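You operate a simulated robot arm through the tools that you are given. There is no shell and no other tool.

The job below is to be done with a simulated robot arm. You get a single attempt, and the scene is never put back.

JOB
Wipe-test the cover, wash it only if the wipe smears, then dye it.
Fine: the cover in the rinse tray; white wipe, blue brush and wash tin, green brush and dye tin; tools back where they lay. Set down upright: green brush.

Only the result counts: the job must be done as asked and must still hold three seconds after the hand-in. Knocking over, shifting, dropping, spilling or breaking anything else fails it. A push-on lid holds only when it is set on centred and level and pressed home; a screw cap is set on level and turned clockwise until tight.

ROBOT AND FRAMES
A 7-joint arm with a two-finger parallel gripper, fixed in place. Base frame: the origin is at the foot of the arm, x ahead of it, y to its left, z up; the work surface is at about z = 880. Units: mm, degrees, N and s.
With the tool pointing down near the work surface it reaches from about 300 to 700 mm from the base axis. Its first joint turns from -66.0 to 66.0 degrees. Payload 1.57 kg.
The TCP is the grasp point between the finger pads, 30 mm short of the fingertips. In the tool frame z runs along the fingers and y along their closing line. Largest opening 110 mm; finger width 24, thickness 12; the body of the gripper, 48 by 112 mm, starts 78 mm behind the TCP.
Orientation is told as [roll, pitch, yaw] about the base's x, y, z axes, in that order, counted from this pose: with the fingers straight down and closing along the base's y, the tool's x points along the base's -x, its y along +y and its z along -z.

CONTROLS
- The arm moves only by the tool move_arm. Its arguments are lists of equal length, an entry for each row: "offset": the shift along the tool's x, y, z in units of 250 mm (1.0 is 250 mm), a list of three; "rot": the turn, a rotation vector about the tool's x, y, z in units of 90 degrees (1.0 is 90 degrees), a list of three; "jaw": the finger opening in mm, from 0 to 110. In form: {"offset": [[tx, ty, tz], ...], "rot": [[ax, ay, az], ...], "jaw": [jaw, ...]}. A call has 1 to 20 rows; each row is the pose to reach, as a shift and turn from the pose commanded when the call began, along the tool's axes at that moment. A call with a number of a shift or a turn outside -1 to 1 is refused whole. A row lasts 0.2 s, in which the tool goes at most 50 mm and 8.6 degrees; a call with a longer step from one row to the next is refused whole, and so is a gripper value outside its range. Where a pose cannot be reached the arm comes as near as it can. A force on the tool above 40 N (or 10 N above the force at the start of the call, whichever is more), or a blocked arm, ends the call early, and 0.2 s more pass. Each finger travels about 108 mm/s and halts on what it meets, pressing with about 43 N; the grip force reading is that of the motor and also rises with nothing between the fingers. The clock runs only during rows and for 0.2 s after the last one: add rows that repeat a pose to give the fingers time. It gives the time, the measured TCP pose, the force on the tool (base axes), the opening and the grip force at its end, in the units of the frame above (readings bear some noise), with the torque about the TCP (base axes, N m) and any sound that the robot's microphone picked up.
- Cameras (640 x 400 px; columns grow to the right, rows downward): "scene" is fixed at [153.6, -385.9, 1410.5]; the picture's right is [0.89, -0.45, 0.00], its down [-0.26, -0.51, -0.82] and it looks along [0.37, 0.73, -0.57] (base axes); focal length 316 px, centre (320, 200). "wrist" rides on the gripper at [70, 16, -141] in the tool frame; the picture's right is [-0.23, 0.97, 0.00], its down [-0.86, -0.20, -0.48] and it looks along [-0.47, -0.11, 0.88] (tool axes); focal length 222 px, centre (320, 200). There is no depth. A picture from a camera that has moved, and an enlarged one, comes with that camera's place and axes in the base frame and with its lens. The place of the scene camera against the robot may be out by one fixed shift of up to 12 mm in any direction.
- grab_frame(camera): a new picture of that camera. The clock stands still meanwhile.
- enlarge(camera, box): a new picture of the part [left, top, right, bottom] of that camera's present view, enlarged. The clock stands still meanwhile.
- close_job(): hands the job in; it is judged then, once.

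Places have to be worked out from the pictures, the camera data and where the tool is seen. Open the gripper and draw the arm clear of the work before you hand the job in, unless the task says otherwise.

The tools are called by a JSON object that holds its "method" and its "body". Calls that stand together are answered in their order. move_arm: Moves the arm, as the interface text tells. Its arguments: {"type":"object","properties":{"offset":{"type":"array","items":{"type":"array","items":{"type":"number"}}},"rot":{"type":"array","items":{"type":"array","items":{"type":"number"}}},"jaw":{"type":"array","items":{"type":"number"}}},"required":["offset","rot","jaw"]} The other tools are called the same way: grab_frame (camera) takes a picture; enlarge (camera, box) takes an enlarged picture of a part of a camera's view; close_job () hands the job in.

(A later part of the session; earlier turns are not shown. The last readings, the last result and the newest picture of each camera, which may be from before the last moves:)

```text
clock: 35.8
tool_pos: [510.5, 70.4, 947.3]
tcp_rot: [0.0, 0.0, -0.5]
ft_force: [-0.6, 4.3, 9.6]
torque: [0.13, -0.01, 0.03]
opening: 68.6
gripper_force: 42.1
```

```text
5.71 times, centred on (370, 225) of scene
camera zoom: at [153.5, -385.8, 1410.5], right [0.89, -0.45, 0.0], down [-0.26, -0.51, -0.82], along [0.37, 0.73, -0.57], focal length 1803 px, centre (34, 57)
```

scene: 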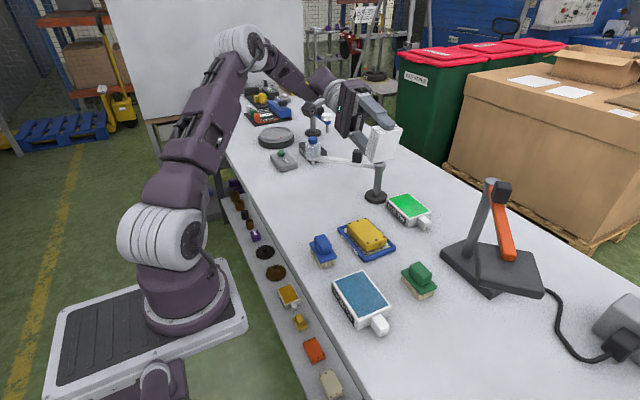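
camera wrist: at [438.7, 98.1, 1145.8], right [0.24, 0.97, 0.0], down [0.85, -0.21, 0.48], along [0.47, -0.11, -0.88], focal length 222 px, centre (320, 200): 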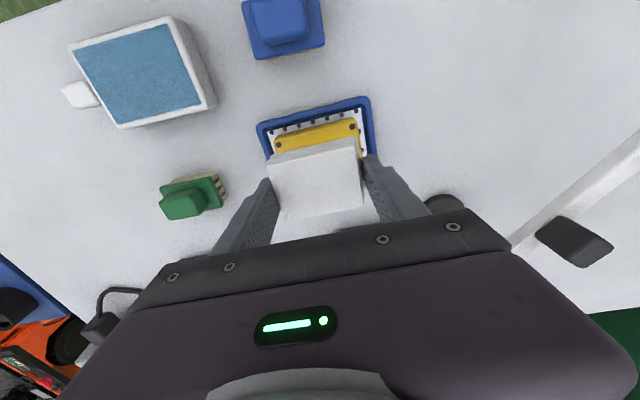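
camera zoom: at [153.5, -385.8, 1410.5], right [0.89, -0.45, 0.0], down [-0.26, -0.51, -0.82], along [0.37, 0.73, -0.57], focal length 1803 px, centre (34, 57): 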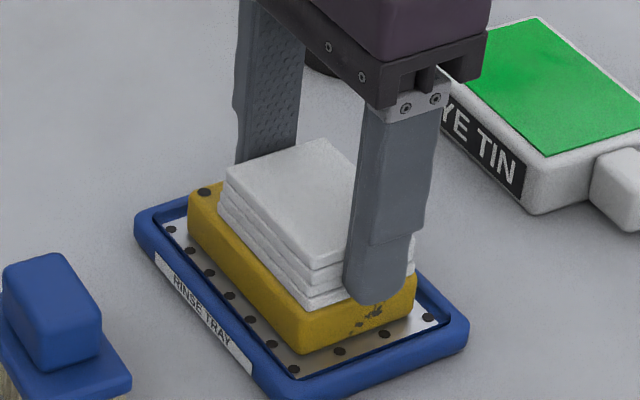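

That stroke ran at about 10 N with friction, and the cover stayed put. I'll do two more passes with small sideways shifts.

{"method": "move_arm", "body": {"offset": [[0.008, 0, 0], [0.02, 0, 0], [0.02, 0.02, 0], [0.02, 0.04, 0], [0.02, 0.06, 0], [0.02, 0.08, 0], [0, 0.08, 0], [-0.02, 0.08, 0], [-0.02, 0.06, 0], [-0.02, 0.04, 0], [-0.02, 0.02, 0], [-0.02, 0, 0], [0, 0, 0], [0, 0.02, 0], [0, 0.04, 0]], "rot": [[0, 0, 0], [0, 0, 0], [0, 0, 0], [0, 0, 0], [0, 0, 0], [0, 0, 0], [0, 0, 0], [0, 0, 0], [0, 0, 0], [0, 0, 0], [0, 0, 0], [0, 0, 0], [0, 0, 0], [0, 0, 0], [0, 0, 0]], "jaw": [55, 55, 55, 55, 55, 55, 55, 55, 55, 55, 55, 55, 55, 55, 55]}}

{"method": "move_arm", "body": {"offset": [[0, 0, -0.1], [0, 0, -0.26], [0, 0, -0.42], [0, 0, -0.58], [0, 0, -0.74], [0, 0, -0.82], [0, 0, -0.82], [0, 0, -0.82], [0, 0, -0.82], [0, 0, -0.82], [0, 0, -0.82], [0, 0, -0.82], [0, 0, -0.82], [0, 0, -0.82], [0, 0, -0.82], [0, 0, -0.82]], "rot": [[0, 0, 0], [0, 0, 0], [0, 0, 0], [0, 0, 0], [0.08, 0, 0], [0.16, 0, 0], [0.24, 0, 0], [0.32, 0, 0], [0.4, 0, 0], [0.48, 0, 0], [0.56, 0, 0], [0.64, 0, 0], [0.72, 0, 0], [0.8, 0, 0], [0.85, 0, 0], [0.85, 0, 0]], "jaw": [55, 55, 55, 55, 55, 55, 55, 55, 55, 55, 55, 55, 55, 55, 55, 55]}}

{"method": "enlarge", "body": {"camera": "scene", "box": [350, 105, 430, 175]}}

{"method": "enlarge", "body": {"camera": "scene", "box": [320, 200, 420, 260]}}

```text
clock: 39.0
tool_pos: [510.2, 80.6, 948.5]
tcp_rot: [0.0, 0.1, -0.5]
ft_force: [0.1, 0.1, -0.5]
torque: [-0.03, 0.0, -0.01]
opening: 68.5
gripper_force: 43.1
```

```text
clock: 42.4
tool_pos: [509.5, 80.7, 1152.3]
tcp_rot: [-76.6, 0.1, -0.5]
ft_force: [0.5, -0.4, -0.2]
torque: [0.02, 0.0, -0.02]
opening: 68.7
gripper_force: 43.3
```

```text
5.71 times, centred on (390, 140) of scene
camera zoom: at [153.6, -385.9, 1410.5], right [0.89, -0.45, 0.0], down [-0.26, -0.51, -0.82], along [0.37, 0.73, -0.57], focal length 1803 px, centre (-80, 543)
```

zoom: 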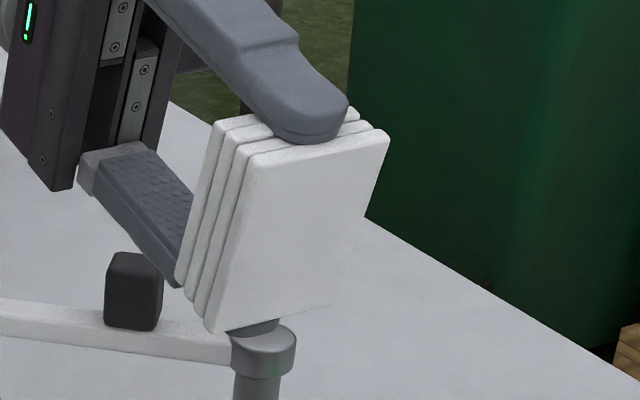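

```text
6.40 times, centred on (370, 230) of scene
camera zoom: at [153.6, -385.9, 1410.5], right [0.89, -0.45, 0.0], down [-0.26, -0.51, -0.82], along [0.37, 0.73, -0.57], focal length 2019 px, centre (0, 8)
```

zoom: 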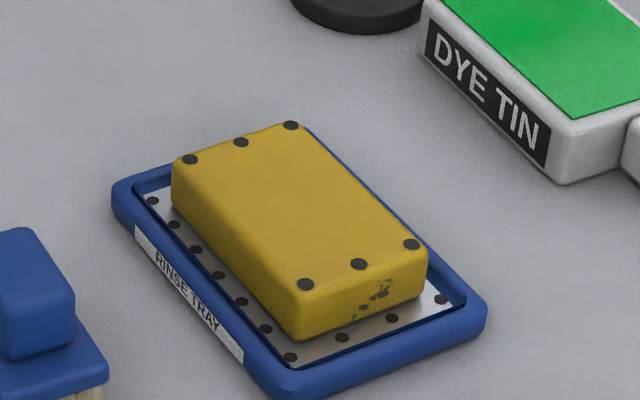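

Even after firm strokes the wipe's underside is clean white. The wipe doesn't smear, so no wash is needed and the blue brush and wash tin stay untouched. I'll roll back and return the wipe to its spot.

{"method": "move_arm", "body": {"offset": [[0, 0, 0], [0, 0, 0], [0, 0, 0], [0, 0, 0], [0, 0, 0], [0, 0, 0], [0, 0, 0], [0, 0, 0], [0, 0, 0], [0, 0, 0], [0, 0, 0], [0, 0, 0]], "rot": [[-0.08, 0, 0], [-0.16, 0, 0], [-0.24, 0, 0], [-0.32, 0, 0], [-0.4, 0, 0], [-0.48, 0, 0], [-0.56, 0, 0], [-0.64, 0, 0], [-0.72, 0, 0], [-0.8, 0, 0], [-0.85, 0, 0], [-0.85, 0, 0]], "jaw": [55, 55, 55, 55, 55, 55, 55, 55, 55, 55, 55, 55]}}

{"method": "move_arm", "body": {"offset": [[0.11, 0.12, 0.1], [0.22, 0.24, 0.2], [0.33, 0.36, 0.3], [0.44, 0.48, 0.4], [0.468, 0.52, 0.52], [0.468, 0.52, 0.6], [0.468, 0.52, 0.6]], "rot": [[0, 0, 0.02], [0, 0, 0.04], [0, 0, 0.05], [0, 0, 0.05], [0, 0, 0.05], [0, 0, 0.05], [0, 0, 0.05]], "jaw": [55, 55, 55, 55, 55, 55, 55]}}

{"method": "grab_frame", "body": {"camera": "wrist"}}

```text
clock: 45.0
tool_pos: [509.8, 79.7, 1153.7]
tcp_rot: [0.1, -0.1, -0.5]
ft_force: [1.0, -0.3, -0.5]
torque: [-0.04, -0.03, 0.02]
opening: 68.7
gripper_force: 43.3
```

```text
clock: 46.6
tool_pos: [393.8, 211.6, 1003.4]
tcp_rot: [-0.1, -0.1, -5.1]
ft_force: [0.9, 0.1, -0.8]
torque: [-0.02, -0.01, -0.02]
opening: 68.5
gripper_force: 43.2
```

```text
taken
camera wrist: at [325.8, 234.6, 1144.5], right [0.31, 0.95, 0.0], down [0.83, -0.27, 0.48], along [0.45, -0.15, -0.88], focal length 222 px, centre (320, 200)
```

wrist: 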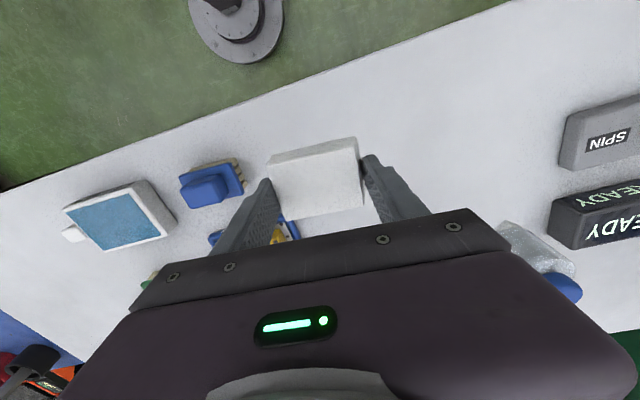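

I'm above the wipe's spot, about 2.5 mm off in y. I'll correct that and descend to just above touchdown.

{"method": "move_arm", "body": {"offset": [[0.001, -0.01, 0.12], [0.001, -0.01, 0.24], [0.001, -0.01, 0.32], [0.001, -0.01, 0.344], [0.001, -0.01, 0.344], [0.001, -0.01, 0.344]], "rot": [[0, 0, 0], [0, 0, 0], [0, 0, 0], [0, 0, 0], [0, 0, 0], [0, 0, 0]], "jaw": [55, 55, 55, 55, 55, 55]}}

{"method": "enlarge", "body": {"camera": "wrist", "box": [220, 100, 440, 240]}}

```text
clock: 48.0
tool_pos: [393.3, 209.3, 917.1]
tcp_rot: [0.1, 0.0, -5.0]
ft_force: [-0.4, 0.1, 0.3]
torque: [0.02, 0.05, 0.01]
opening: 68.6
gripper_force: 42.7
```

```text
2.86 times, centred on (330, 170) of wrist
camera zoom: at [326.0, 232.7, 1057.9], right [0.31, 0.95, 0.0], down [0.83, -0.27, 0.48], along [0.45, -0.15, -0.88], focal length 635 px, centre (291, 286)
```

zoom: 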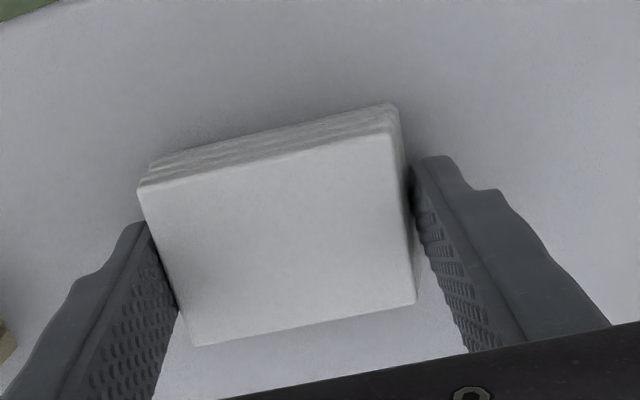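

It's within 1 mm of its place, with the wipe about 3 mm above the table. I'll lower in small steps to touch.

{"method": "move_arm", "body": {"offset": [[0.0026, -0.0026, 0.006], [0.0026, -0.0026, 0.01], [0.0026, -0.0026, 0.013], [0.0026, -0.0026, 0.013]], "rot": [[0, 0, 0], [0, 0, 0], [0, 0, 0], [0, 0, 0]], "jaw": [55, 55, 55, 55]}}

```text
clock: 49.0
tool_pos: [393.7, 208.6, 915.4]
tcp_rot: [0.1, -0.1, -5.1]
ft_force: [-1.8, 0.1, 19.3]
torque: [-0.11, -0.1, -0.01]
opening: 68.8
gripper_force: 43.0
```

The wipe is on the table with 19 N of push. I'll ease up half a millimetre, then open the fingers.

{"method": "move_arm", "body": {"offset": [[0, 0, -0.002], [0, 0, -0.002], [0, 0, -0.002], [0, 0, -0.002], [0, 0, -0.002], [0, 0, -0.002]], "rot": [[0, 0, 0], [0, 0, 0], [0, 0, 0], [0, 0, 0], [0, 0, 0], [0, 0, 0]], "jaw": [55, 72, 80, 90, 100, 100]}}

{"method": "enlarge", "body": {"camera": "wrist", "box": [220, 100, 440, 240]}}

```text
clock: 50.4
tool_pos: [392.6, 208.4, 914.9]
tcp_rot: [0.0, 0.0, -5.0]
ft_force: [0.6, 0.6, 0.5]
torque: [-0.01, 0.01, -0.01]
opening: 99.9
gripper_force: 0.1
```

```text
2.86 times, centred on (330, 170) of wrist
camera zoom: at [325.4, 230.9, 1055.2], right [0.31, 0.95, 0.0], down [0.83, -0.27, 0.48], along [0.45, -0.15, -0.88], focal length 635 px, centre (291, 286)
```

zoom: 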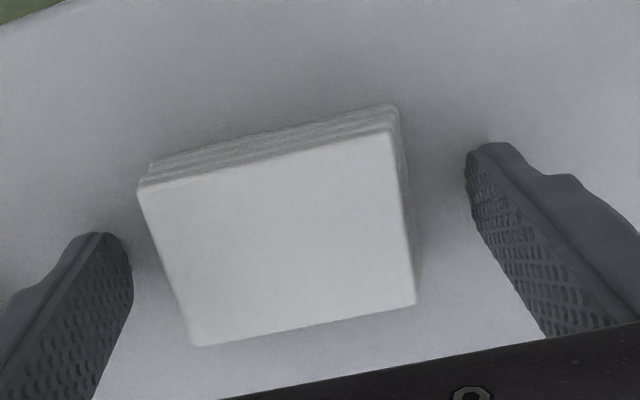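

The wipe lies within about 3 mm of where it was. I'll raise the open gripper and head towards the green brush.

{"method": "move_arm", "body": {"offset": [[0, 0, -0.1], [0, 0, -0.28], [0, 0, -0.46], [-0.08, -0.16, -0.5], [-0.16, -0.32, -0.5], [-0.24, -0.48, -0.5], [-0.32, -0.64, -0.5], [-0.4, -0.8, -0.5], [-0.48, -0.94, -0.5], [-0.48, -0.94, -0.5], [-0.48, -0.94, -0.5]], "rot": [[0, 0, 0], [0, 0, 0], [0, 0, 0], [0, 0, 0], [0, 0, 0], [0, 0, -0.02], [0, 0, -0.03], [0, 0, -0.038], [0, 0, -0.038], [0, 0, -0.038], [0, 0, -0.038]], "jaw": [100, 100, 100, 100, 100, 100, 100, 100, 100, 100, 100]}}

{"method": "grab_frame", "body": {"camera": "wrist"}}

{"method": "enlarge", "body": {"camera": "wrist", "box": [200, 60, 400, 185]}}

```text
clock: 52.8
tool_pos: [494.9, -35.6, 1039.7]
tcp_rot: [0.0, 0.0, -1.7]
ft_force: [0.8, -1.3, -0.4]
torque: [0.0, 0.04, 0.0]
opening: 100.0
gripper_force: 0.1
```

```text
taken
camera wrist: at [425.2, -16.7, 1180.8], right [0.25, 0.97, 0.0], down [0.85, -0.22, 0.48], along [0.46, -0.12, -0.88], focal length 222 px, centre (320, 200)
```

wrist: 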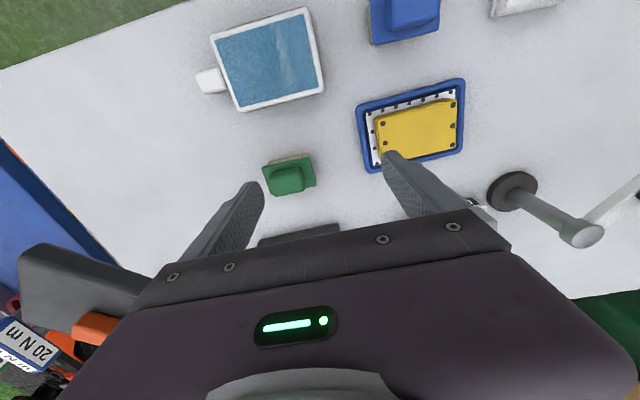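

```text
3.20 times, centred on (300, 122) of wrist
camera zoom: at [425.2, -16.7, 1180.8], right [0.25, 0.97, 0.0], down [0.85, -0.22, 0.48], along [0.46, -0.12, -0.88], focal length 711 px, centre (384, 448)
```

zoom: 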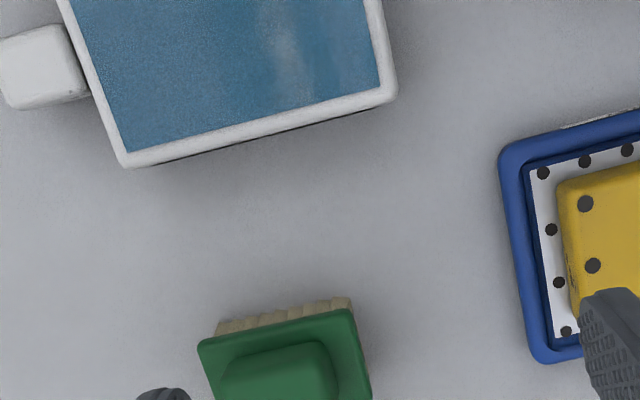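

I'm at (494.7, -34.8, 1039.8). I'll move above the green brush at (527, -86) and look straight down at it.

{"method": "move_arm", "body": {"offset": [[-0.07, -0.1, 0.04], [-0.135, -0.2, 0.08], [-0.135, -0.2, 0.12], [-0.135, -0.2, 0.12], [-0.135, -0.2, 0.12]], "rot": [[0, 0, 0], [0, 0, 0], [0, 0, 0], [0, 0, 0], [0, 0, 0]], "jaw": [100, 90, 80, 80, 80]}}

{"method": "enlarge", "body": {"camera": "wrist", "box": [220, 80, 420, 205]}}

```text
clock: 54.0
tool_pos: [526.4, -85.8, 1007.7]
tcp_rot: [0.1, 0.0, -1.7]
ft_force: [-0.2, -1.0, 0.3]
torque: [-0.01, 0.01, 0.03]
opening: 79.7
gripper_force: 0.2
```

```text
3.20 times, centred on (320, 142) of wrist
camera zoom: at [457.4, -67.2, 1149.2], right [0.25, 0.97, 0.0], down [0.85, -0.22, 0.48], along [0.46, -0.12, -0.88], focal length 711 px, centre (320, 384)
```

zoom: 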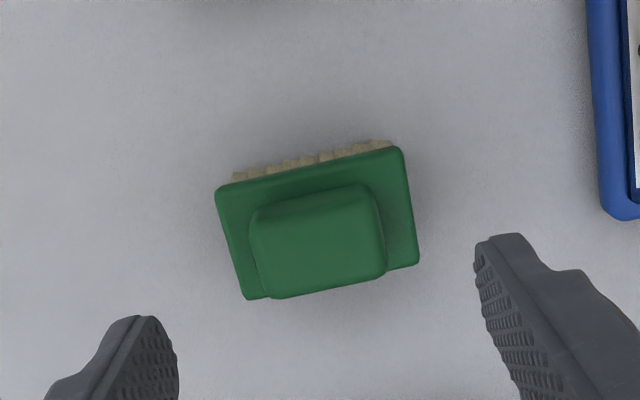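

The brush centre works out to (527.0, -85.9), right under the tool. I'll descend so the fingertips sit a few mm above the brush plate, on both sides of the handle.

{"method": "move_arm", "body": {"offset": [[0, 0, 0.1], [0, 0, 0.2], [0, 0, 0.265], [0, 0, 0.282], [0, 0, 0.282], [0, 0, 0.282]], "rot": [[0, 0, 0], [0, 0, 0], [0, 0, 0], [0, 0, 0], [0, 0, 0], [0, 0, 0]], "jaw": [80, 80, 80, 80, 80, 80]}}

{"method": "enlarge", "body": {"camera": "wrist", "box": [220, 100, 440, 240]}}

{"method": "enlarge", "body": {"camera": "scene", "box": [380, 230, 460, 305]}}

```text
clock: 55.4
tool_pos: [523.8, -86.6, 939.2]
tcp_rot: [0.0, 0.0, -1.7]
ft_force: [0.1, -0.9, 0.7]
torque: [-0.01, 0.02, 0.0]
opening: 80.1
gripper_force: 0.1
```

```text
2.86 times, centred on (330, 170) of wrist
camera zoom: at [455.8, -67.2, 1079.6], right [0.25, 0.97, 0.0], down [0.85, -0.22, 0.48], along [0.46, -0.12, -0.88], focal length 635 px, centre (291, 286)
```

zoom: 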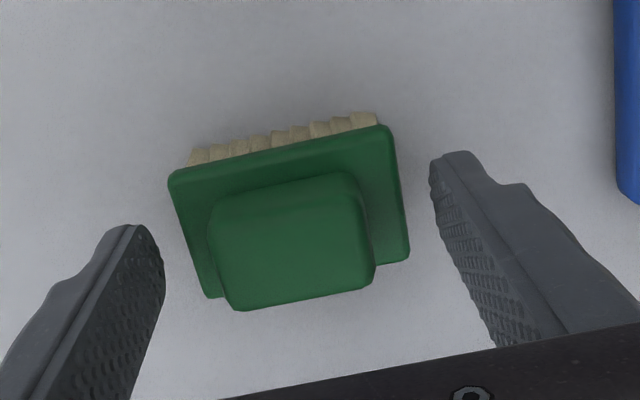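

```text
5.33 times, centred on (420, 268) of scene
camera zoom: at [153.6, -385.9, 1410.5], right [0.89, -0.45, 0.0], down [-0.26, -0.51, -0.82], along [0.37, 0.73, -0.57], focal length 1683 px, centre (-213, -160)
```

zoom: 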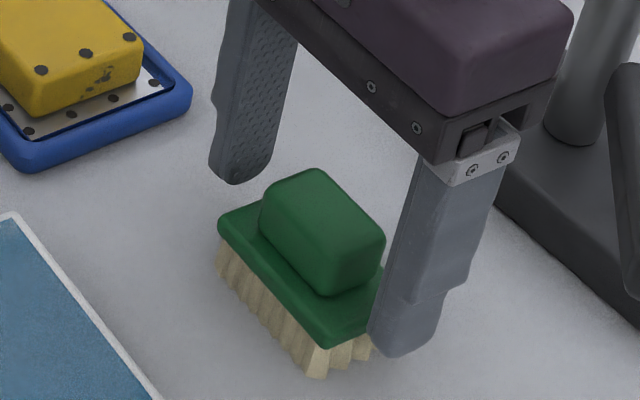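

The fingertips are near z≈908.6 and the plate top is about 903. I'll nudge 2 mm in x and 1.5 mm down, then close on the handle.

{"method": "move_arm", "body": {"offset": [[-0.008, 0.001, 0.006], [-0.008, 0.001, 0.006], [-0.008, 0.001, 0.006], [-0.008, 0.001, 0.006], [-0.008, 0.001, 0.006], [-0.008, 0.001, 0.006]], "rot": [[0, 0, 0], [0, 0, 0], [0, 0, 0], [0, 0, 0], [0, 0, 0], [0, 0, 0]], "jaw": [80, 70, 55, 45, 30, 30]}}

{"method": "enlarge", "body": {"camera": "wrist", "box": [220, 100, 440, 240]}}

{"method": "enlarge", "body": {"camera": "scene", "box": [380, 230, 460, 305]}}

```text
clock: 56.8
tool_pos: [527.1, -86.0, 937.3]
tcp_rot: [0.0, 0.1, -1.7]
ft_force: [0.2, 0.0, 0.7]
torque: [0.0, -0.04, 0.02]
opening: 64.9
gripper_force: 43.0
```

```text
2.86 times, centred on (330, 170) of wrist
camera zoom: at [457.9, -67.3, 1078.0], right [0.25, 0.97, 0.0], down [0.85, -0.22, 0.48], along [0.46, -0.12, -0.88], focal length 635 px, centre (291, 286)
```

zoom: 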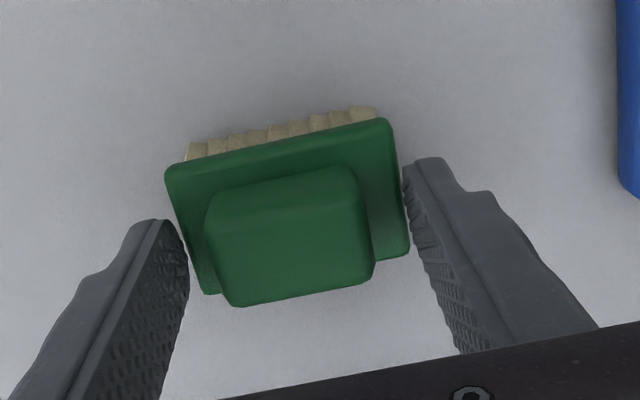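

```text
5.33 times, centred on (420, 268) of scene
camera zoom: at [153.6, -385.9, 1410.5], right [0.89, -0.45, 0.0], down [-0.26, -0.51, -0.82], along [0.37, 0.73, -0.57], focal length 1683 px, centre (-213, -160)
```

zoom: 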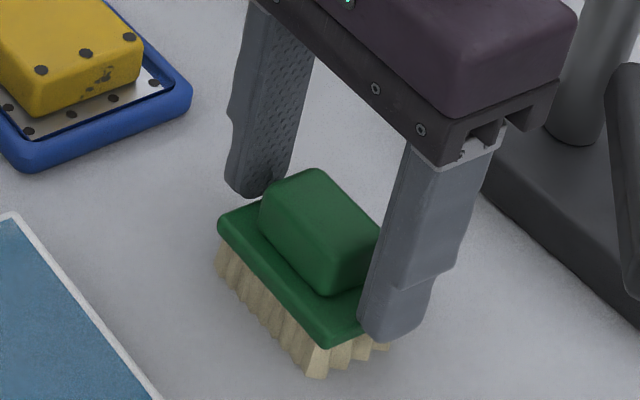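

The opening stopped at 64.9 mm, so the fingertips caught the plate edges and the plate top must be a bit above z≈907. I'll reopen, raise about 6 mm and close on the handle instead.

{"method": "move_arm", "body": {"offset": [[0, 0, 0], [0, 0, 0], [0.004, 0.002, -0.012], [0.004, 0.002, -0.024], [0.004, 0.002, -0.024]], "rot": [[0, 0, 0], [0, 0, 0], [0, 0, 0], [0, 0, 0], [0, 0, 0]], "jaw": [70, 80, 80, 80, 80]}}

{"method": "enlarge", "body": {"camera": "wrist", "box": [220, 100, 440, 240]}}

{"method": "enlarge", "body": {"camera": "scene", "box": [380, 230, 460, 305]}}

```text
clock: 58.0
tool_pos: [525.9, -85.2, 943.3]
tcp_rot: [0.0, 0.0, -1.5]
ft_force: [0.2, -0.4, -0.2]
torque: [-0.02, -0.01, -0.02]
opening: 80.2
gripper_force: 0.1
```

```text
2.86 times, centred on (330, 170) of wrist
camera zoom: at [457.1, -66.7, 1084.0], right [0.25, 0.97, 0.0], down [0.85, -0.22, 0.48], along [0.46, -0.12, -0.88], focal length 635 px, centre (291, 286)
```

zoom: 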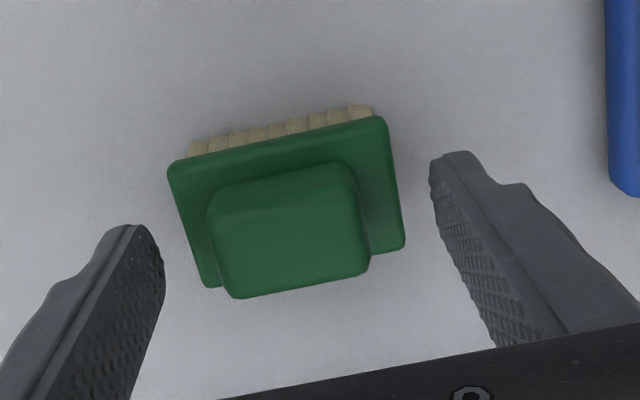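

```text
5.33 times, centred on (420, 268) of scene
camera zoom: at [153.6, -385.9, 1410.5], right [0.89, -0.45, 0.0], down [-0.26, -0.51, -0.82], along [0.37, 0.73, -0.57], focal length 1683 px, centre (-213, -160)
```

zoom: 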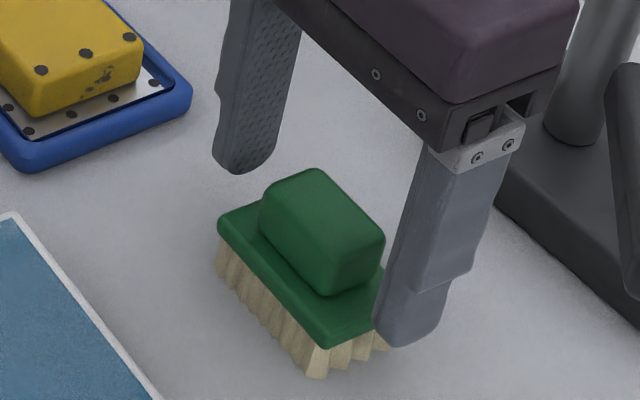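

The brush hasn't moved. The fingertips are now at z≈913, so I'll close on the handle.

{"method": "move_arm", "body": {"offset": [[0, 0, 0], [0, 0, 0], [0, 0, 0], [0, 0, 0], [0, 0, 0]], "rot": [[0, 0, 0], [0, 0, 0], [0, 0, 0], [0, 0, 0], [0, 0, 0]], "jaw": [68, 55, 42, 28, 28]}}

{"method": "enlarge", "body": {"camera": "wrist", "box": [220, 100, 440, 240]}}

{"method": "enlarge", "body": {"camera": "scene", "box": [380, 230, 460, 305]}}

```text
clock: 59.2
tool_pos: [526.0, -86.3, 943.4]
tcp_rot: [-0.1, 0.0, -1.6]
ft_force: [0.5, -0.9, 1.1]
torque: [-0.03, 0.04, -0.02]
opening: 41.1
gripper_force: 42.8
```

```text
2.86 times, centred on (330, 170) of wrist
camera zoom: at [457.0, -66.7, 1083.9], right [0.25, 0.97, 0.0], down [0.85, -0.22, 0.48], along [0.46, -0.12, -0.88], focal length 635 px, centre (291, 286)
```

zoom: 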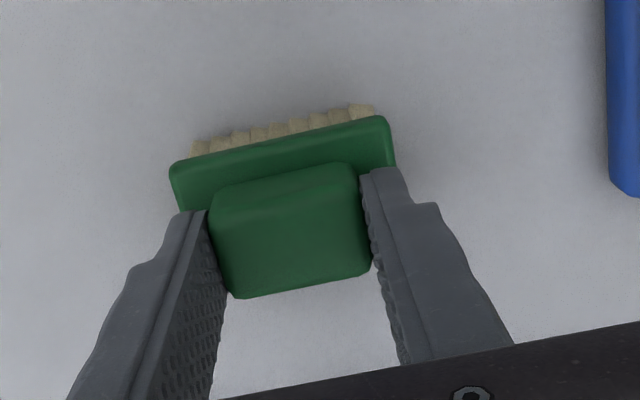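

```text
5.33 times, centred on (420, 268) of scene
camera zoom: at [153.6, -385.9, 1410.5], right [0.89, -0.45, 0.0], down [-0.26, -0.51, -0.82], along [0.37, 0.73, -0.57], focal length 1683 px, centre (-213, -160)
```

zoom: 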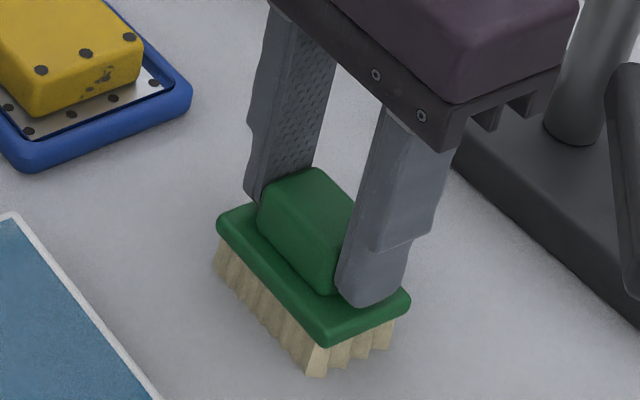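

The handle is gripped at 41 mm, with the return camera place recorded at (457.0, -66.7, 1083.9). I'll lift the brush well clear and carry it over towards the dye tin to view the tin from above.

{"method": "move_arm", "body": {"offset": [[0, 0, -0.1], [0, 0, -0.26], [0, 0, -0.44], [0, 0, -0.62], [0, 0.16, -0.64], [-0.05, 0.32, -0.64], [-0.15, 0.46, -0.64], [-0.25, 0.6, -0.64], [-0.35, 0.72, -0.64], [-0.43, 0.8, -0.64], [-0.43, 0.8, -0.64], [-0.43, 0.8, -0.64]], "rot": [[0, 0, 0], [0, 0, 0], [0, 0, 0], [0, 0, 0], [0, 0, 0], [0, 0, 0], [0, 0, 0], [0, 0, 0], [0, 0, 0], [0, 0, 0], [0, 0, 0], [0, 0, 0]], "jaw": [28, 28, 28, 28, 28, 28, 28, 28, 28, 28, 28, 28]}}

{"method": "grab_frame", "body": {"camera": "wrist"}}

{"method": "enlarge", "body": {"camera": "wrist", "box": [220, 60, 440, 200]}}

{"method": "grab_frame", "body": {"camera": "scene"}}

```text
clock: 61.8
tool_pos: [638.0, 110.7, 1103.5]
tcp_rot: [0.0, 0.0, -1.5]
ft_force: [-0.2, 0.0, -0.7]
torque: [-0.01, -0.01, -0.01]
opening: 41.0
gripper_force: 42.8
```

```text
taken
camera wrist: at [568.9, 130.6, 1244.6], right [0.25, 0.97, 0.0], down [0.85, -0.22, 0.48], along [0.46, -0.12, -0.88], focal length 222 px, centre (320, 200)
```

wrist: 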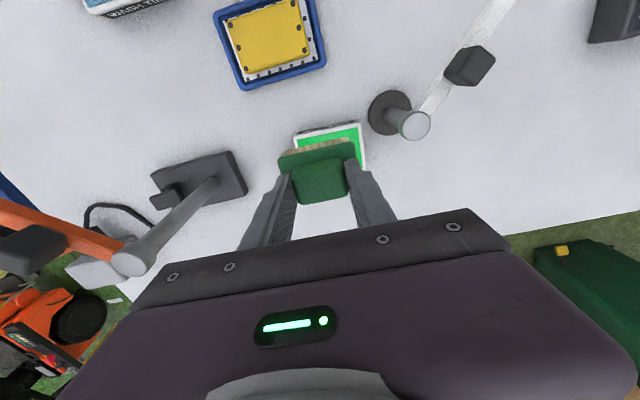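

```text
2.86 times, centred on (330, 130) of wrist
camera zoom: at [568.9, 130.6, 1244.6], right [0.25, 0.97, 0.0], down [0.85, -0.22, 0.48], along [0.46, -0.12, -0.88], focal length 635 px, centre (291, 400)
```

zoom: 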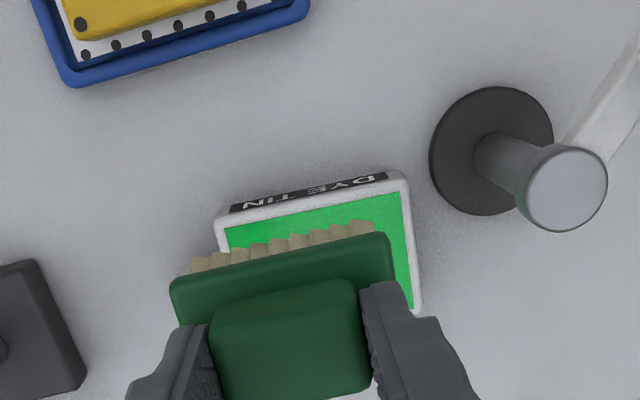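

```text
taken
```

scene: 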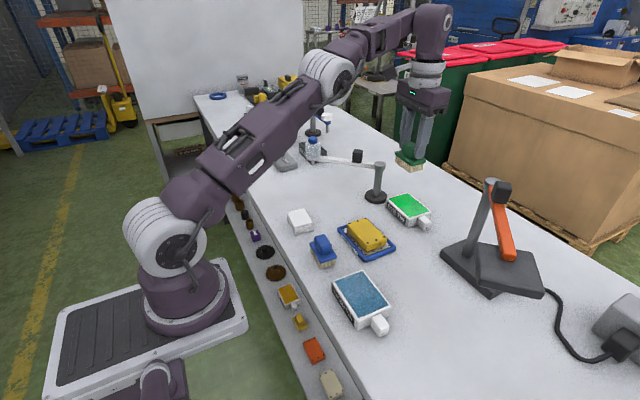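

The dye pad spans roughly x 644–711 and y 76–166, with a small yaw of about -2.7°, and the post at (640, 220) is clear. I'll move over the pad at about (671, 120) and descend to z≈1000.

{"method": "move_arm", "body": {"offset": [[-0.06, 0.018, 0.0], [-0.13, 0.0356, 0.0], [-0.13, 0.0356, 0.15], [-0.13, 0.0356, 0.3], [-0.13, 0.0356, 0.414], [-0.13, 0.0356, 0.414], [-0.13, 0.0356, 0.414]], "rot": [[0, 0, 0.006], [0, 0, 0.012], [0, 0, 0.012], [0, 0, 0.012], [0, 0, 0.012], [0, 0, 0.012], [0, 0, 0.012]], "jaw": [28, 28, 28, 28, 28, 28, 28]}}

{"method": "enlarge", "body": {"camera": "wrist", "box": [200, 60, 440, 230]}}

{"method": "enlarge", "body": {"camera": "scene", "box": [350, 130, 460, 240]}}

```text
clock: 63.4
tool_pos: [670.0, 119.4, 998.4]
tcp_rot: [-0.1, 0.0, -2.7]
ft_force: [0.3, 0.1, -0.3]
torque: [0.01, -0.03, 0.02]
opening: 41.1
gripper_force: 42.8
out of reach, approached as far as the arm can: row 1, 2, 3
```

```text
2.35 times, centred on (320, 145) of wrist
camera zoom: at [601.5, 138.7, 1139.1], right [0.27, 0.96, 0.0], down [0.84, -0.24, 0.48], along [0.46, -0.13, -0.88], focal length 523 px, centre (320, 329)
```

zoom: 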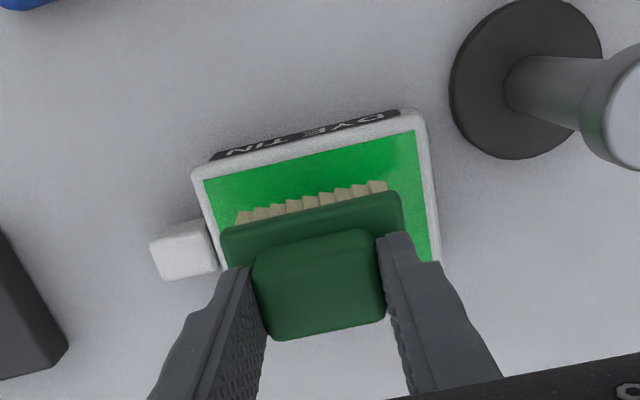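

```text
3.64 times, centred on (405, 185) of scene
camera zoom: at [153.6, -385.9, 1410.5], right [0.89, -0.45, 0.0], down [-0.26, -0.51, -0.82], along [0.37, 0.73, -0.57], focal length 1147 px, centre (11, 254)
```

zoom: 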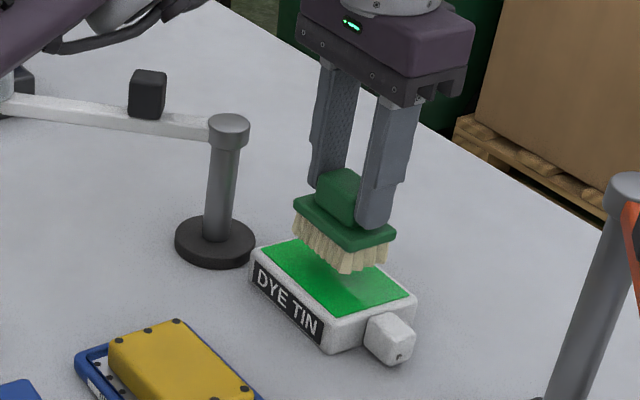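

The brush is over the pad and within reach here. I'll lower to just above the pad.

{"method": "move_arm", "body": {"offset": [[-0.004, 0.008, 0.05], [-0.004, 0.008, 0.09], [-0.004, 0.008, 0.104], [-0.004, 0.008, 0.104]], "rot": [[0, 0, 0], [0, 0, 0], [0, 0, 0], [0, 0, 0]], "jaw": [28, 28, 28, 28]}}

{"method": "enlarge", "body": {"camera": "scene", "box": [380, 170, 444, 240]}}

{"method": "enlarge", "body": {"camera": "wrist", "box": [200, 60, 440, 230]}}

```text
clock: 64.4
tool_pos: [672.9, 120.4, 973.9]
tcp_rot: [0.1, -0.2, -2.7]
ft_force: [-2.5, -1.0, 11.4]
torque: [0.06, 0.14, 0.04]
opening: 40.7
gripper_force: 43.0
```

```text
5.71 times, centred on (412, 205) of scene
camera zoom: at [153.3, -386.0, 1410.5], right [0.89, -0.45, 0.0], down [-0.26, -0.51, -0.82], along [0.37, 0.73, -0.57], focal length 1803 px, centre (-206, 171)
```

zoom: 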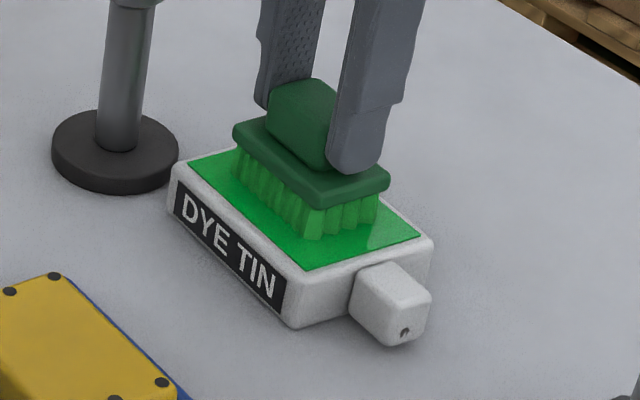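

```text
2.35 times, centred on (320, 145) of wrist
camera zoom: at [604.2, 141.4, 1114.2], right [0.27, 0.96, 0.0], down [0.84, -0.24, 0.48], along [0.46, -0.13, -0.88], focal length 523 px, centre (320, 329)
```

zoom: 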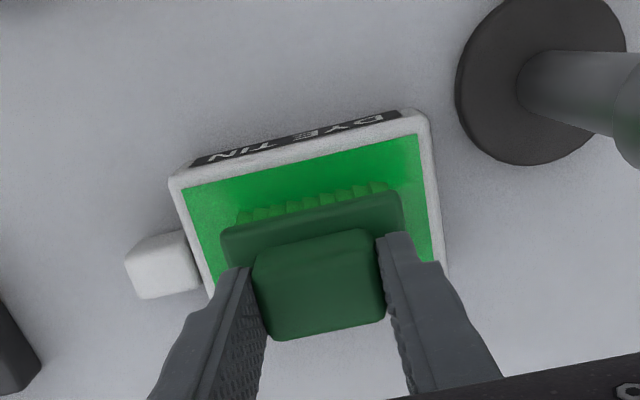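

Contact came at about 11 N and the bristles turned bright green, so the brush is loaded. I'll lift straight up and carry it over to the cover.

{"method": "move_arm", "body": {"offset": [[0, 0, -0.04], [0, 0, -0.14], [0, 0, -0.26], [0.16, -0.047, -0.26], [0.32, -0.094, -0.26], [0.48, -0.141, -0.26], [0.646, -0.19, -0.26], [0.646, -0.19, -0.26], [0.646, -0.19, -0.26]], "rot": [[0, 0, 0], [0, 0, 0], [0, 0, 0], [0, 0, -0.01], [0, 0, -0.02], [0, 0, -0.02], [0, 0, -0.02], [0, 0, -0.02], [0, 0, -0.02]], "jaw": [28, 28, 28, 28, 28, 28, 28, 28, 28]}}

{"method": "grab_frame", "body": {"camera": "wrist"}}

{"method": "enlarge", "body": {"camera": "scene", "box": [310, 150, 460, 260]}}

```text
clock: 66.4
tool_pos: [507.8, 79.2, 1037.8]
tcp_rot: [0.0, -0.1, -0.9]
ft_force: [-0.7, -0.9, -0.7]
torque: [0.04, 0.02, 0.01]
opening: 40.9
gripper_force: 43.4
out of reach, approached as far as the arm can: row 3
```

```text
taken
camera wrist: at [439.5, 97.3, 1178.9], right [0.24, 0.97, 0.0], down [0.85, -0.21, 0.48], along [0.46, -0.12, -0.88], focal length 222 px, centre (320, 200)
```

wrist: 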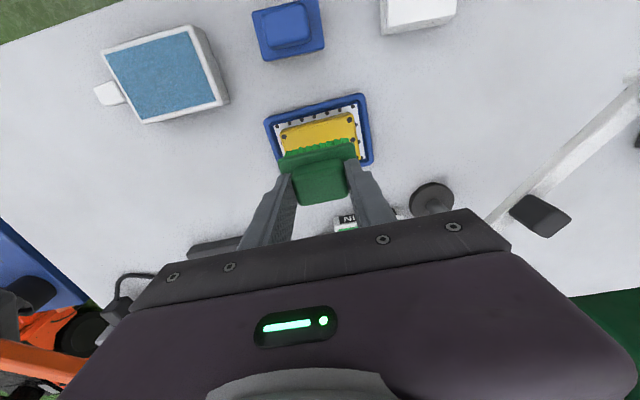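

```text
3.64 times, centred on (385, 205) of scene
camera zoom: at [153.6, -385.9, 1410.5], right [0.89, -0.45, 0.0], down [-0.26, -0.51, -0.82], along [0.37, 0.73, -0.57], focal length 1147 px, centre (84, 182)
```

zoom: 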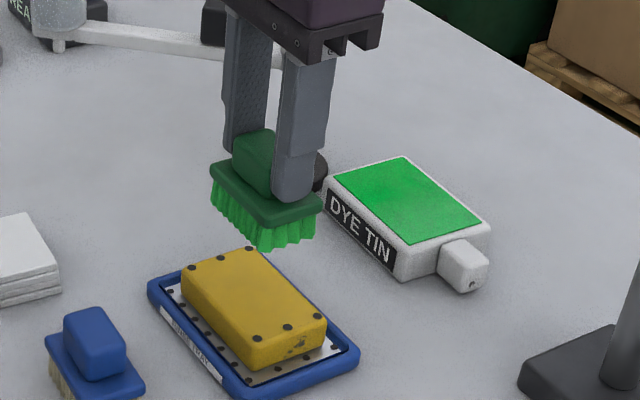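

The brush is centred over the cover at z≈1038, and I expect contact near TCP z 978. I'll descend to just above it.

{"method": "move_arm", "body": {"offset": [[-0.002, 0.003, 0.1], [-0.002, 0.003, 0.18], [-0.002, 0.003, 0.22], [-0.002, 0.003, 0.226], [-0.002, 0.003, 0.226]], "rot": [[0, 0, 0], [0, 0, 0], [0, 0, 0], [0, 0, 0], [0, 0, 0]], "jaw": [28, 28, 28, 28, 28]}}

{"method": "enlarge", "body": {"camera": "scene", "box": [320, 190, 420, 260]}}

{"method": "enlarge", "body": {"camera": "wrist", "box": [220, 80, 420, 220]}}

```text
clock: 67.6
tool_pos: [509.0, 81.3, 981.0]
tcp_rot: [0.0, -0.1, -0.8]
ft_force: [0.0, -0.2, -0.9]
torque: [-0.02, 0.03, -0.02]
opening: 41.1
gripper_force: 42.7
```

```text
5.71 times, centred on (370, 225) of scene
camera zoom: at [153.6, -385.9, 1410.5], right [0.89, -0.45, 0.0], down [-0.26, -0.51, -0.82], along [0.37, 0.73, -0.57], focal length 1803 px, centre (34, 57)
```

zoom: 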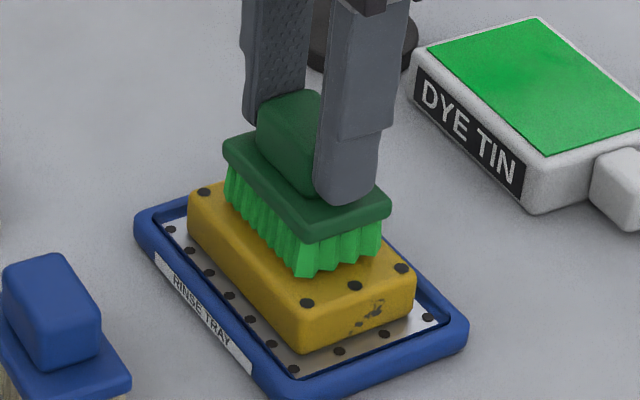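

```text
2.86 times, centred on (320, 150) of wrist
camera zoom: at [439.8, 98.7, 1122.2], right [0.24, 0.97, 0.0], down [0.85, -0.21, 0.48], along [0.46, -0.12, -0.88], focal length 635 px, centre (320, 343)
```

zoom: 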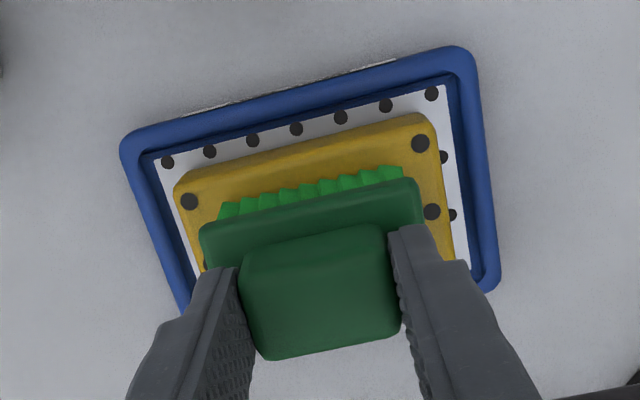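

The bristles are a few mm above the cover. I'll step down gently until they touch.

{"method": "move_arm", "body": {"offset": [[0, -0.004, 0.006], [0, -0.004, 0.01], [0, -0.004, 0.014], [0, -0.004, 0.014]], "rot": [[0, 0, 0], [0, 0, 0], [0, 0, 0], [0, 0, 0]], "jaw": [28, 28, 28, 28]}}

{"method": "enlarge", "body": {"camera": "scene", "box": [320, 190, 420, 260]}}

```text
clock: 68.6
tool_pos: [508.9, 81.6, 977.7]
tcp_rot: [-0.1, 0.0, -0.8]
ft_force: [-0.2, 0.7, -0.7]
torque: [-0.02, -0.01, -0.01]
opening: 41.1
gripper_force: 42.9
```

```text
5.71 times, centred on (370, 225) of scene
camera zoom: at [153.6, -385.9, 1410.5], right [0.89, -0.45, 0.0], down [-0.26, -0.51, -0.82], along [0.37, 0.73, -0.57], focal length 1803 px, centre (34, 57)
```

zoom: 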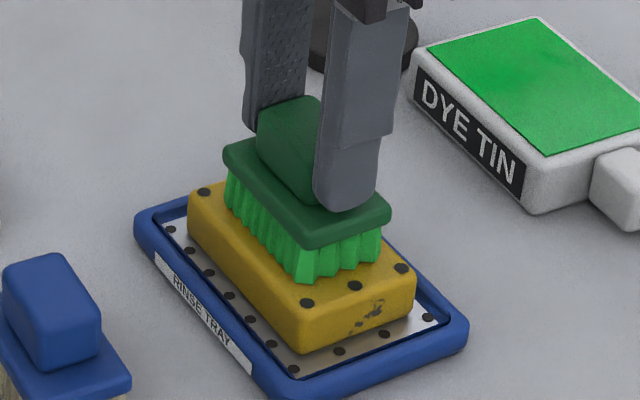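

No force yet at z≈977.7. I'll continue down in smaller steps.

{"method": "move_arm", "body": {"offset": [[0, -0.002, 0.003], [0, -0.002, 0.006], [0, -0.002, 0.006]], "rot": [[0, 0, 0], [0, 0, 0], [0, 0, 0]], "jaw": [28, 28, 28]}}

```text
clock: 69.4
tool_pos: [509.2, 80.5, 975.9]
tcp_rot: [0.0, 0.0, -0.9]
ft_force: [0.0, 0.1, -0.3]
torque: [0.02, 0.01, -0.03]
opening: 41.0
gripper_force: 42.9
```

{"method": "move_arm", "body": {"offset": [[0, 0, 0.003], [0, 0, 0.005], [0, 0, 0.005]], "rot": [[0, 0, 0], [0, 0, 0], [0, 0, 0]], "jaw": [28, 28, 28]}}

{"method": "enlarge", "body": {"camera": "scene", "box": [320, 190, 420, 260]}}

```text
clock: 70.2
tool_pos: [509.7, 79.8, 976.6]
tcp_rot: [0.1, -0.2, -0.8]
ft_force: [-1.2, -0.8, 29.0]
torque: [-0.09, 0.15, -0.04]
opening: 40.8
gripper_force: 43.2
```

```text
5.71 times, centred on (370, 225) of scene
camera zoom: at [153.1, -386.0, 1410.5], right [0.89, -0.45, 0.0], down [-0.26, -0.51, -0.82], along [0.37, 0.73, -0.57], focal length 1803 px, centre (34, 57)
```

zoom: 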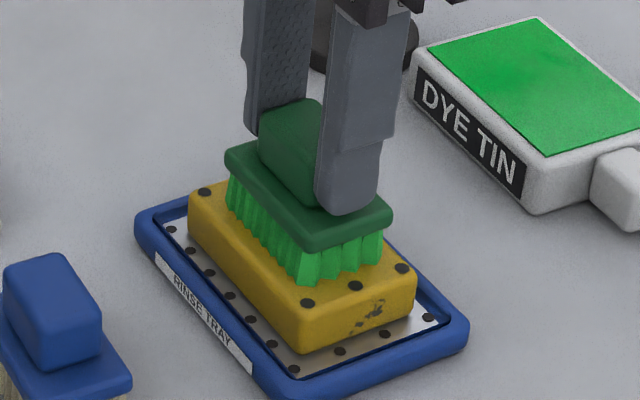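

Contact is at 29 N now. I'll ease off 0.5 mm and do a short stroke, then look for dye on the cover.

{"method": "move_arm", "body": {"offset": [[0, 0, -0.002], [0, 0.012, -0.002], [0, 0.024, -0.002], [0, 0.036, -0.002], [0, 0.044, -0.002]], "rot": [[0, 0, 0], [0, 0, 0], [0, 0, 0], [0, 0, 0], [0, 0, 0]], "jaw": [28, 28, 28, 28, 28]}}

{"method": "enlarge", "body": {"camera": "scene", "box": [320, 190, 420, 260]}}

```text
clock: 71.4
tool_pos: [508.7, 90.1, 976.9]
tcp_rot: [0.1, 0.0, -0.9]
ft_force: [-0.5, -9.4, 27.2]
torque: [-0.36, -0.11, -0.03]
opening: 40.8
gripper_force: 43.1
```

```text
5.71 times, centred on (370, 225) of scene
camera zoom: at [153.2, -386.3, 1410.5], right [0.89, -0.45, 0.0], down [-0.26, -0.51, -0.82], along [0.37, 0.73, -0.57], focal length 1803 px, centre (34, 57)
```

zoom: 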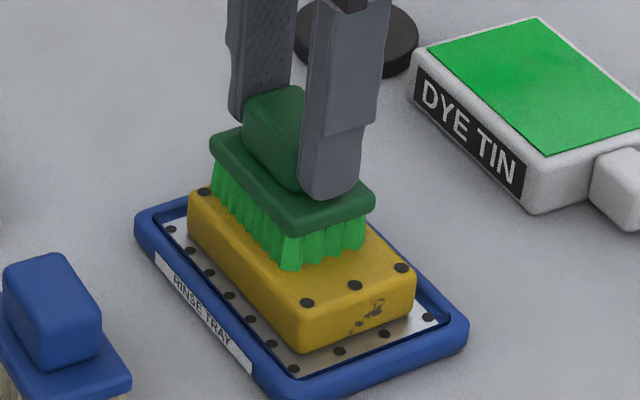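

There's 27 N on the brush and no colour showing yet. I'll ease off 0.4 mm and do longer strokes back and forth.

{"method": "move_arm", "body": {"offset": [[0, -0.01, -0.0016], [0, -0.03, -0.0016], [0, -0.05, -0.0016], [0, -0.07, -0.0016], [0, -0.088, -0.0016], [0, -0.07, -0.0016], [0, -0.05, -0.0016], [0, -0.03, -0.0016], [0, -0.01, -0.0016], [0, 0, -0.0016]], "rot": [[0, 0, 0], [0, 0, 0], [0, 0, 0], [0, 0, 0], [0, 0, 0], [0, 0, 0], [0, 0, 0], [0, 0, 0], [0, 0, 0], [0, 0, 0]], "jaw": [28, 28, 28, 28, 28, 28, 28, 28, 28, 28]}}

{"method": "enlarge", "body": {"camera": "scene", "box": [320, 190, 420, 260]}}

```text
clock: 73.6
tool_pos: [509.5, 91.7, 977.2]
tcp_rot: [0.0, 0.0, -0.8]
ft_force: [-0.7, -1.6, 0.7]
torque: [0.0, 0.0, 0.0]
opening: 41.1
gripper_force: 43.2
```

```text
5.71 times, centred on (370, 225) of scene
camera zoom: at [153.6, -386.0, 1410.5], right [0.89, -0.45, 0.0], down [-0.26, -0.51, -0.82], along [0.37, 0.73, -0.57], focal length 1803 px, centre (34, 57)
```

zoom: 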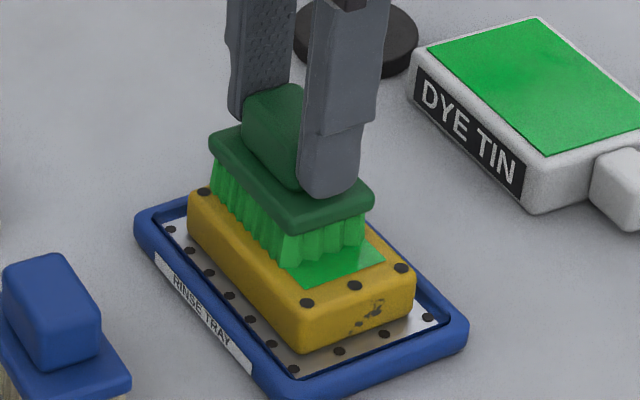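

A green patch has appeared on the cover where the brush rubbed, but the contact force has faded to zero. I'll lower slightly and read the force before covering the rest.

{"method": "move_arm", "body": {"offset": [[0, 0, 0.0016], [0, 0, 0.0024], [0, 0, 0.0024]], "rot": [[0, 0, 0], [0, 0, 0], [0, 0, 0]], "jaw": [28, 28, 28]}}

```text
clock: 74.4
tool_pos: [509.4, 91.7, 976.7]
tcp_rot: [0.0, 0.0, -0.8]
ft_force: [-4.4, 0.7, 17.2]
torque: [0.04, 0.31, 0.0]
opening: 41.0
gripper_force: 42.7
```

With 17 N I'll sweep in lanes at x offsets of ±7 mm and y over about 22 mm to cover the whole top.

{"method": "move_arm", "body": {"offset": [[-0.014, 0, 0], [-0.028, 0, 0], [-0.028, -0.02, 0], [-0.028, -0.04, 0], [-0.028, -0.06, 0], [-0.028, -0.08, 0], [-0.028, -0.092, 0], [-0.01, -0.092, 0], [0.01, -0.092, 0], [0.028, -0.092, 0], [0.028, -0.07, 0], [0.028, -0.05, 0], [0.028, -0.03, 0], [0.028, -0.01, 0], [0.028, 0.004, 0]], "rot": [[0, 0, 0], [0, 0, 0], [0, 0, 0], [0, 0, 0], [0, 0, 0], [0, 0, 0], [0, 0, 0], [0, 0, 0], [0, 0, 0], [0, 0, 0], [0, 0, 0], [0, 0, 0], [0, 0, 0], [0, 0, 0], [0, 0, 0]], "jaw": [28, 28, 28, 28, 28, 28, 28, 28, 28, 28, 28, 28, 28, 28, 28]}}

{"method": "enlarge", "body": {"camera": "scene", "box": [320, 190, 420, 260]}}

{"method": "enlarge", "body": {"camera": "wrist", "box": [220, 80, 420, 220]}}

```text
clock: 77.6
tool_pos: [501.1, 91.5, 975.4]
tcp_rot: [0.1, 0.0, -0.9]
ft_force: [0.8, -7.3, 14.6]
torque: [-0.33, -0.14, -0.08]
opening: 40.7
gripper_force: 42.6
```

```text
5.71 times, centred on (370, 225) of scene
camera zoom: at [153.4, -386.2, 1410.5], right [0.89, -0.45, 0.0], down [-0.26, -0.51, -0.82], along [0.37, 0.73, -0.57], focal length 1803 px, centre (34, 57)
```

zoom: 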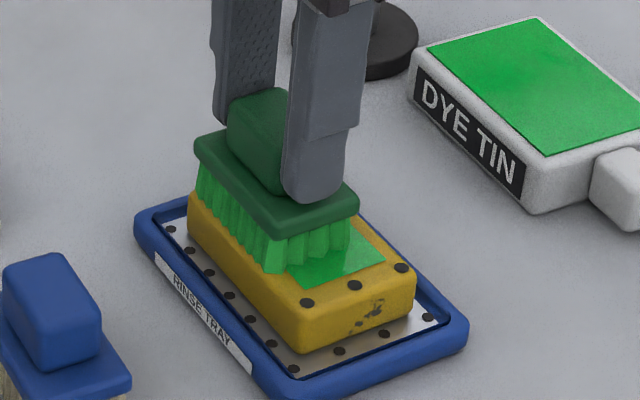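

```text
2.86 times, centred on (320, 150) of wrist
camera zoom: at [433.0, 110.2, 1117.2], right [0.24, 0.97, 0.0], down [0.85, -0.21, 0.48], along [0.46, -0.12, -0.88], focal length 635 px, centre (320, 343)
```

zoom: 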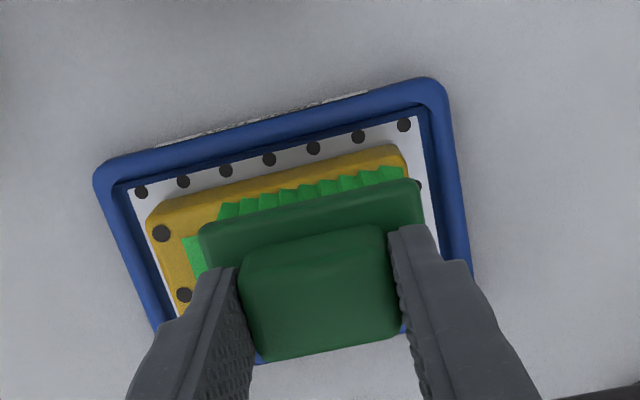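

The patch has grown under the brush. I'll lift about 60 mm to see the cover properly.

{"method": "move_arm", "body": {"offset": [[0, 0, -0.06], [0, 0, -0.18], [0, 0, -0.3], [0.1, 0, -0.36], [0.2, 0, -0.36], [0.2, 0, -0.36]], "rot": [[0, 0, 0], [0, 0, 0], [0, 0, 0], [0, 0, 0], [0, 0, 0], [0, 0, 0]], "jaw": [28, 28, 28, 28, 28, 28]}}

{"method": "enlarge", "body": {"camera": "scene", "box": [320, 190, 420, 260]}}

{"method": "enlarge", "body": {"camera": "scene", "box": [330, 120, 430, 260]}}

```text
clock: 79.0
tool_pos: [452.2, 92.8, 1066.0]
tcp_rot: [0.0, 0.1, -0.9]
ft_force: [-0.1, -0.4, 0.4]
torque: [-0.03, 0.0, 0.01]
opening: 40.8
gripper_force: 42.9
```

```text
5.71 times, centred on (370, 225) of scene
camera zoom: at [153.6, -385.9, 1410.5], right [0.89, -0.45, 0.0], down [-0.26, -0.51, -0.82], along [0.37, 0.73, -0.57], focal length 1803 px, centre (34, 57)
```

zoom: 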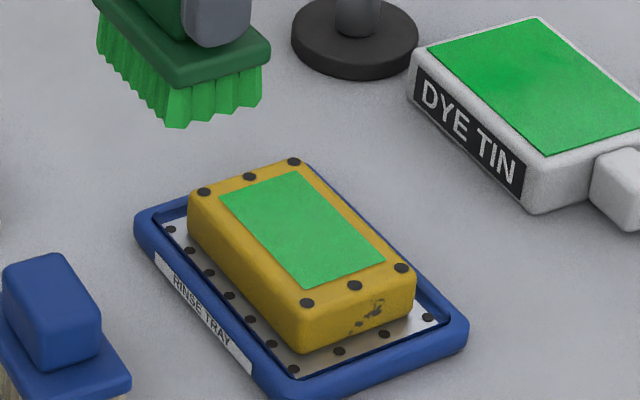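

```text
2.86 times, centred on (380, 190) of scene
camera zoom: at [153.6, -385.9, 1410.5], right [0.89, -0.45, 0.0], down [-0.26, -0.51, -0.82], along [0.37, 0.73, -0.57], focal length 902 px, centre (149, 229)
```

zoom: 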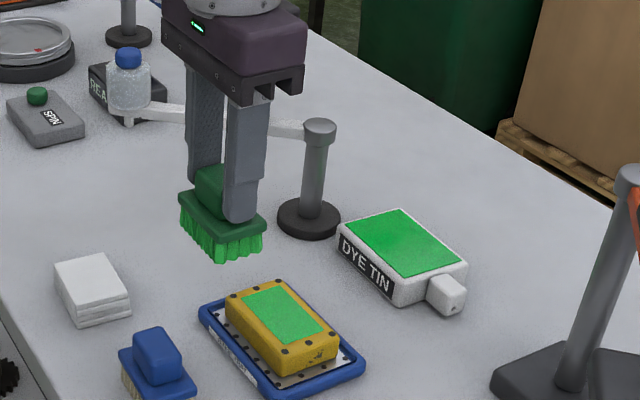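

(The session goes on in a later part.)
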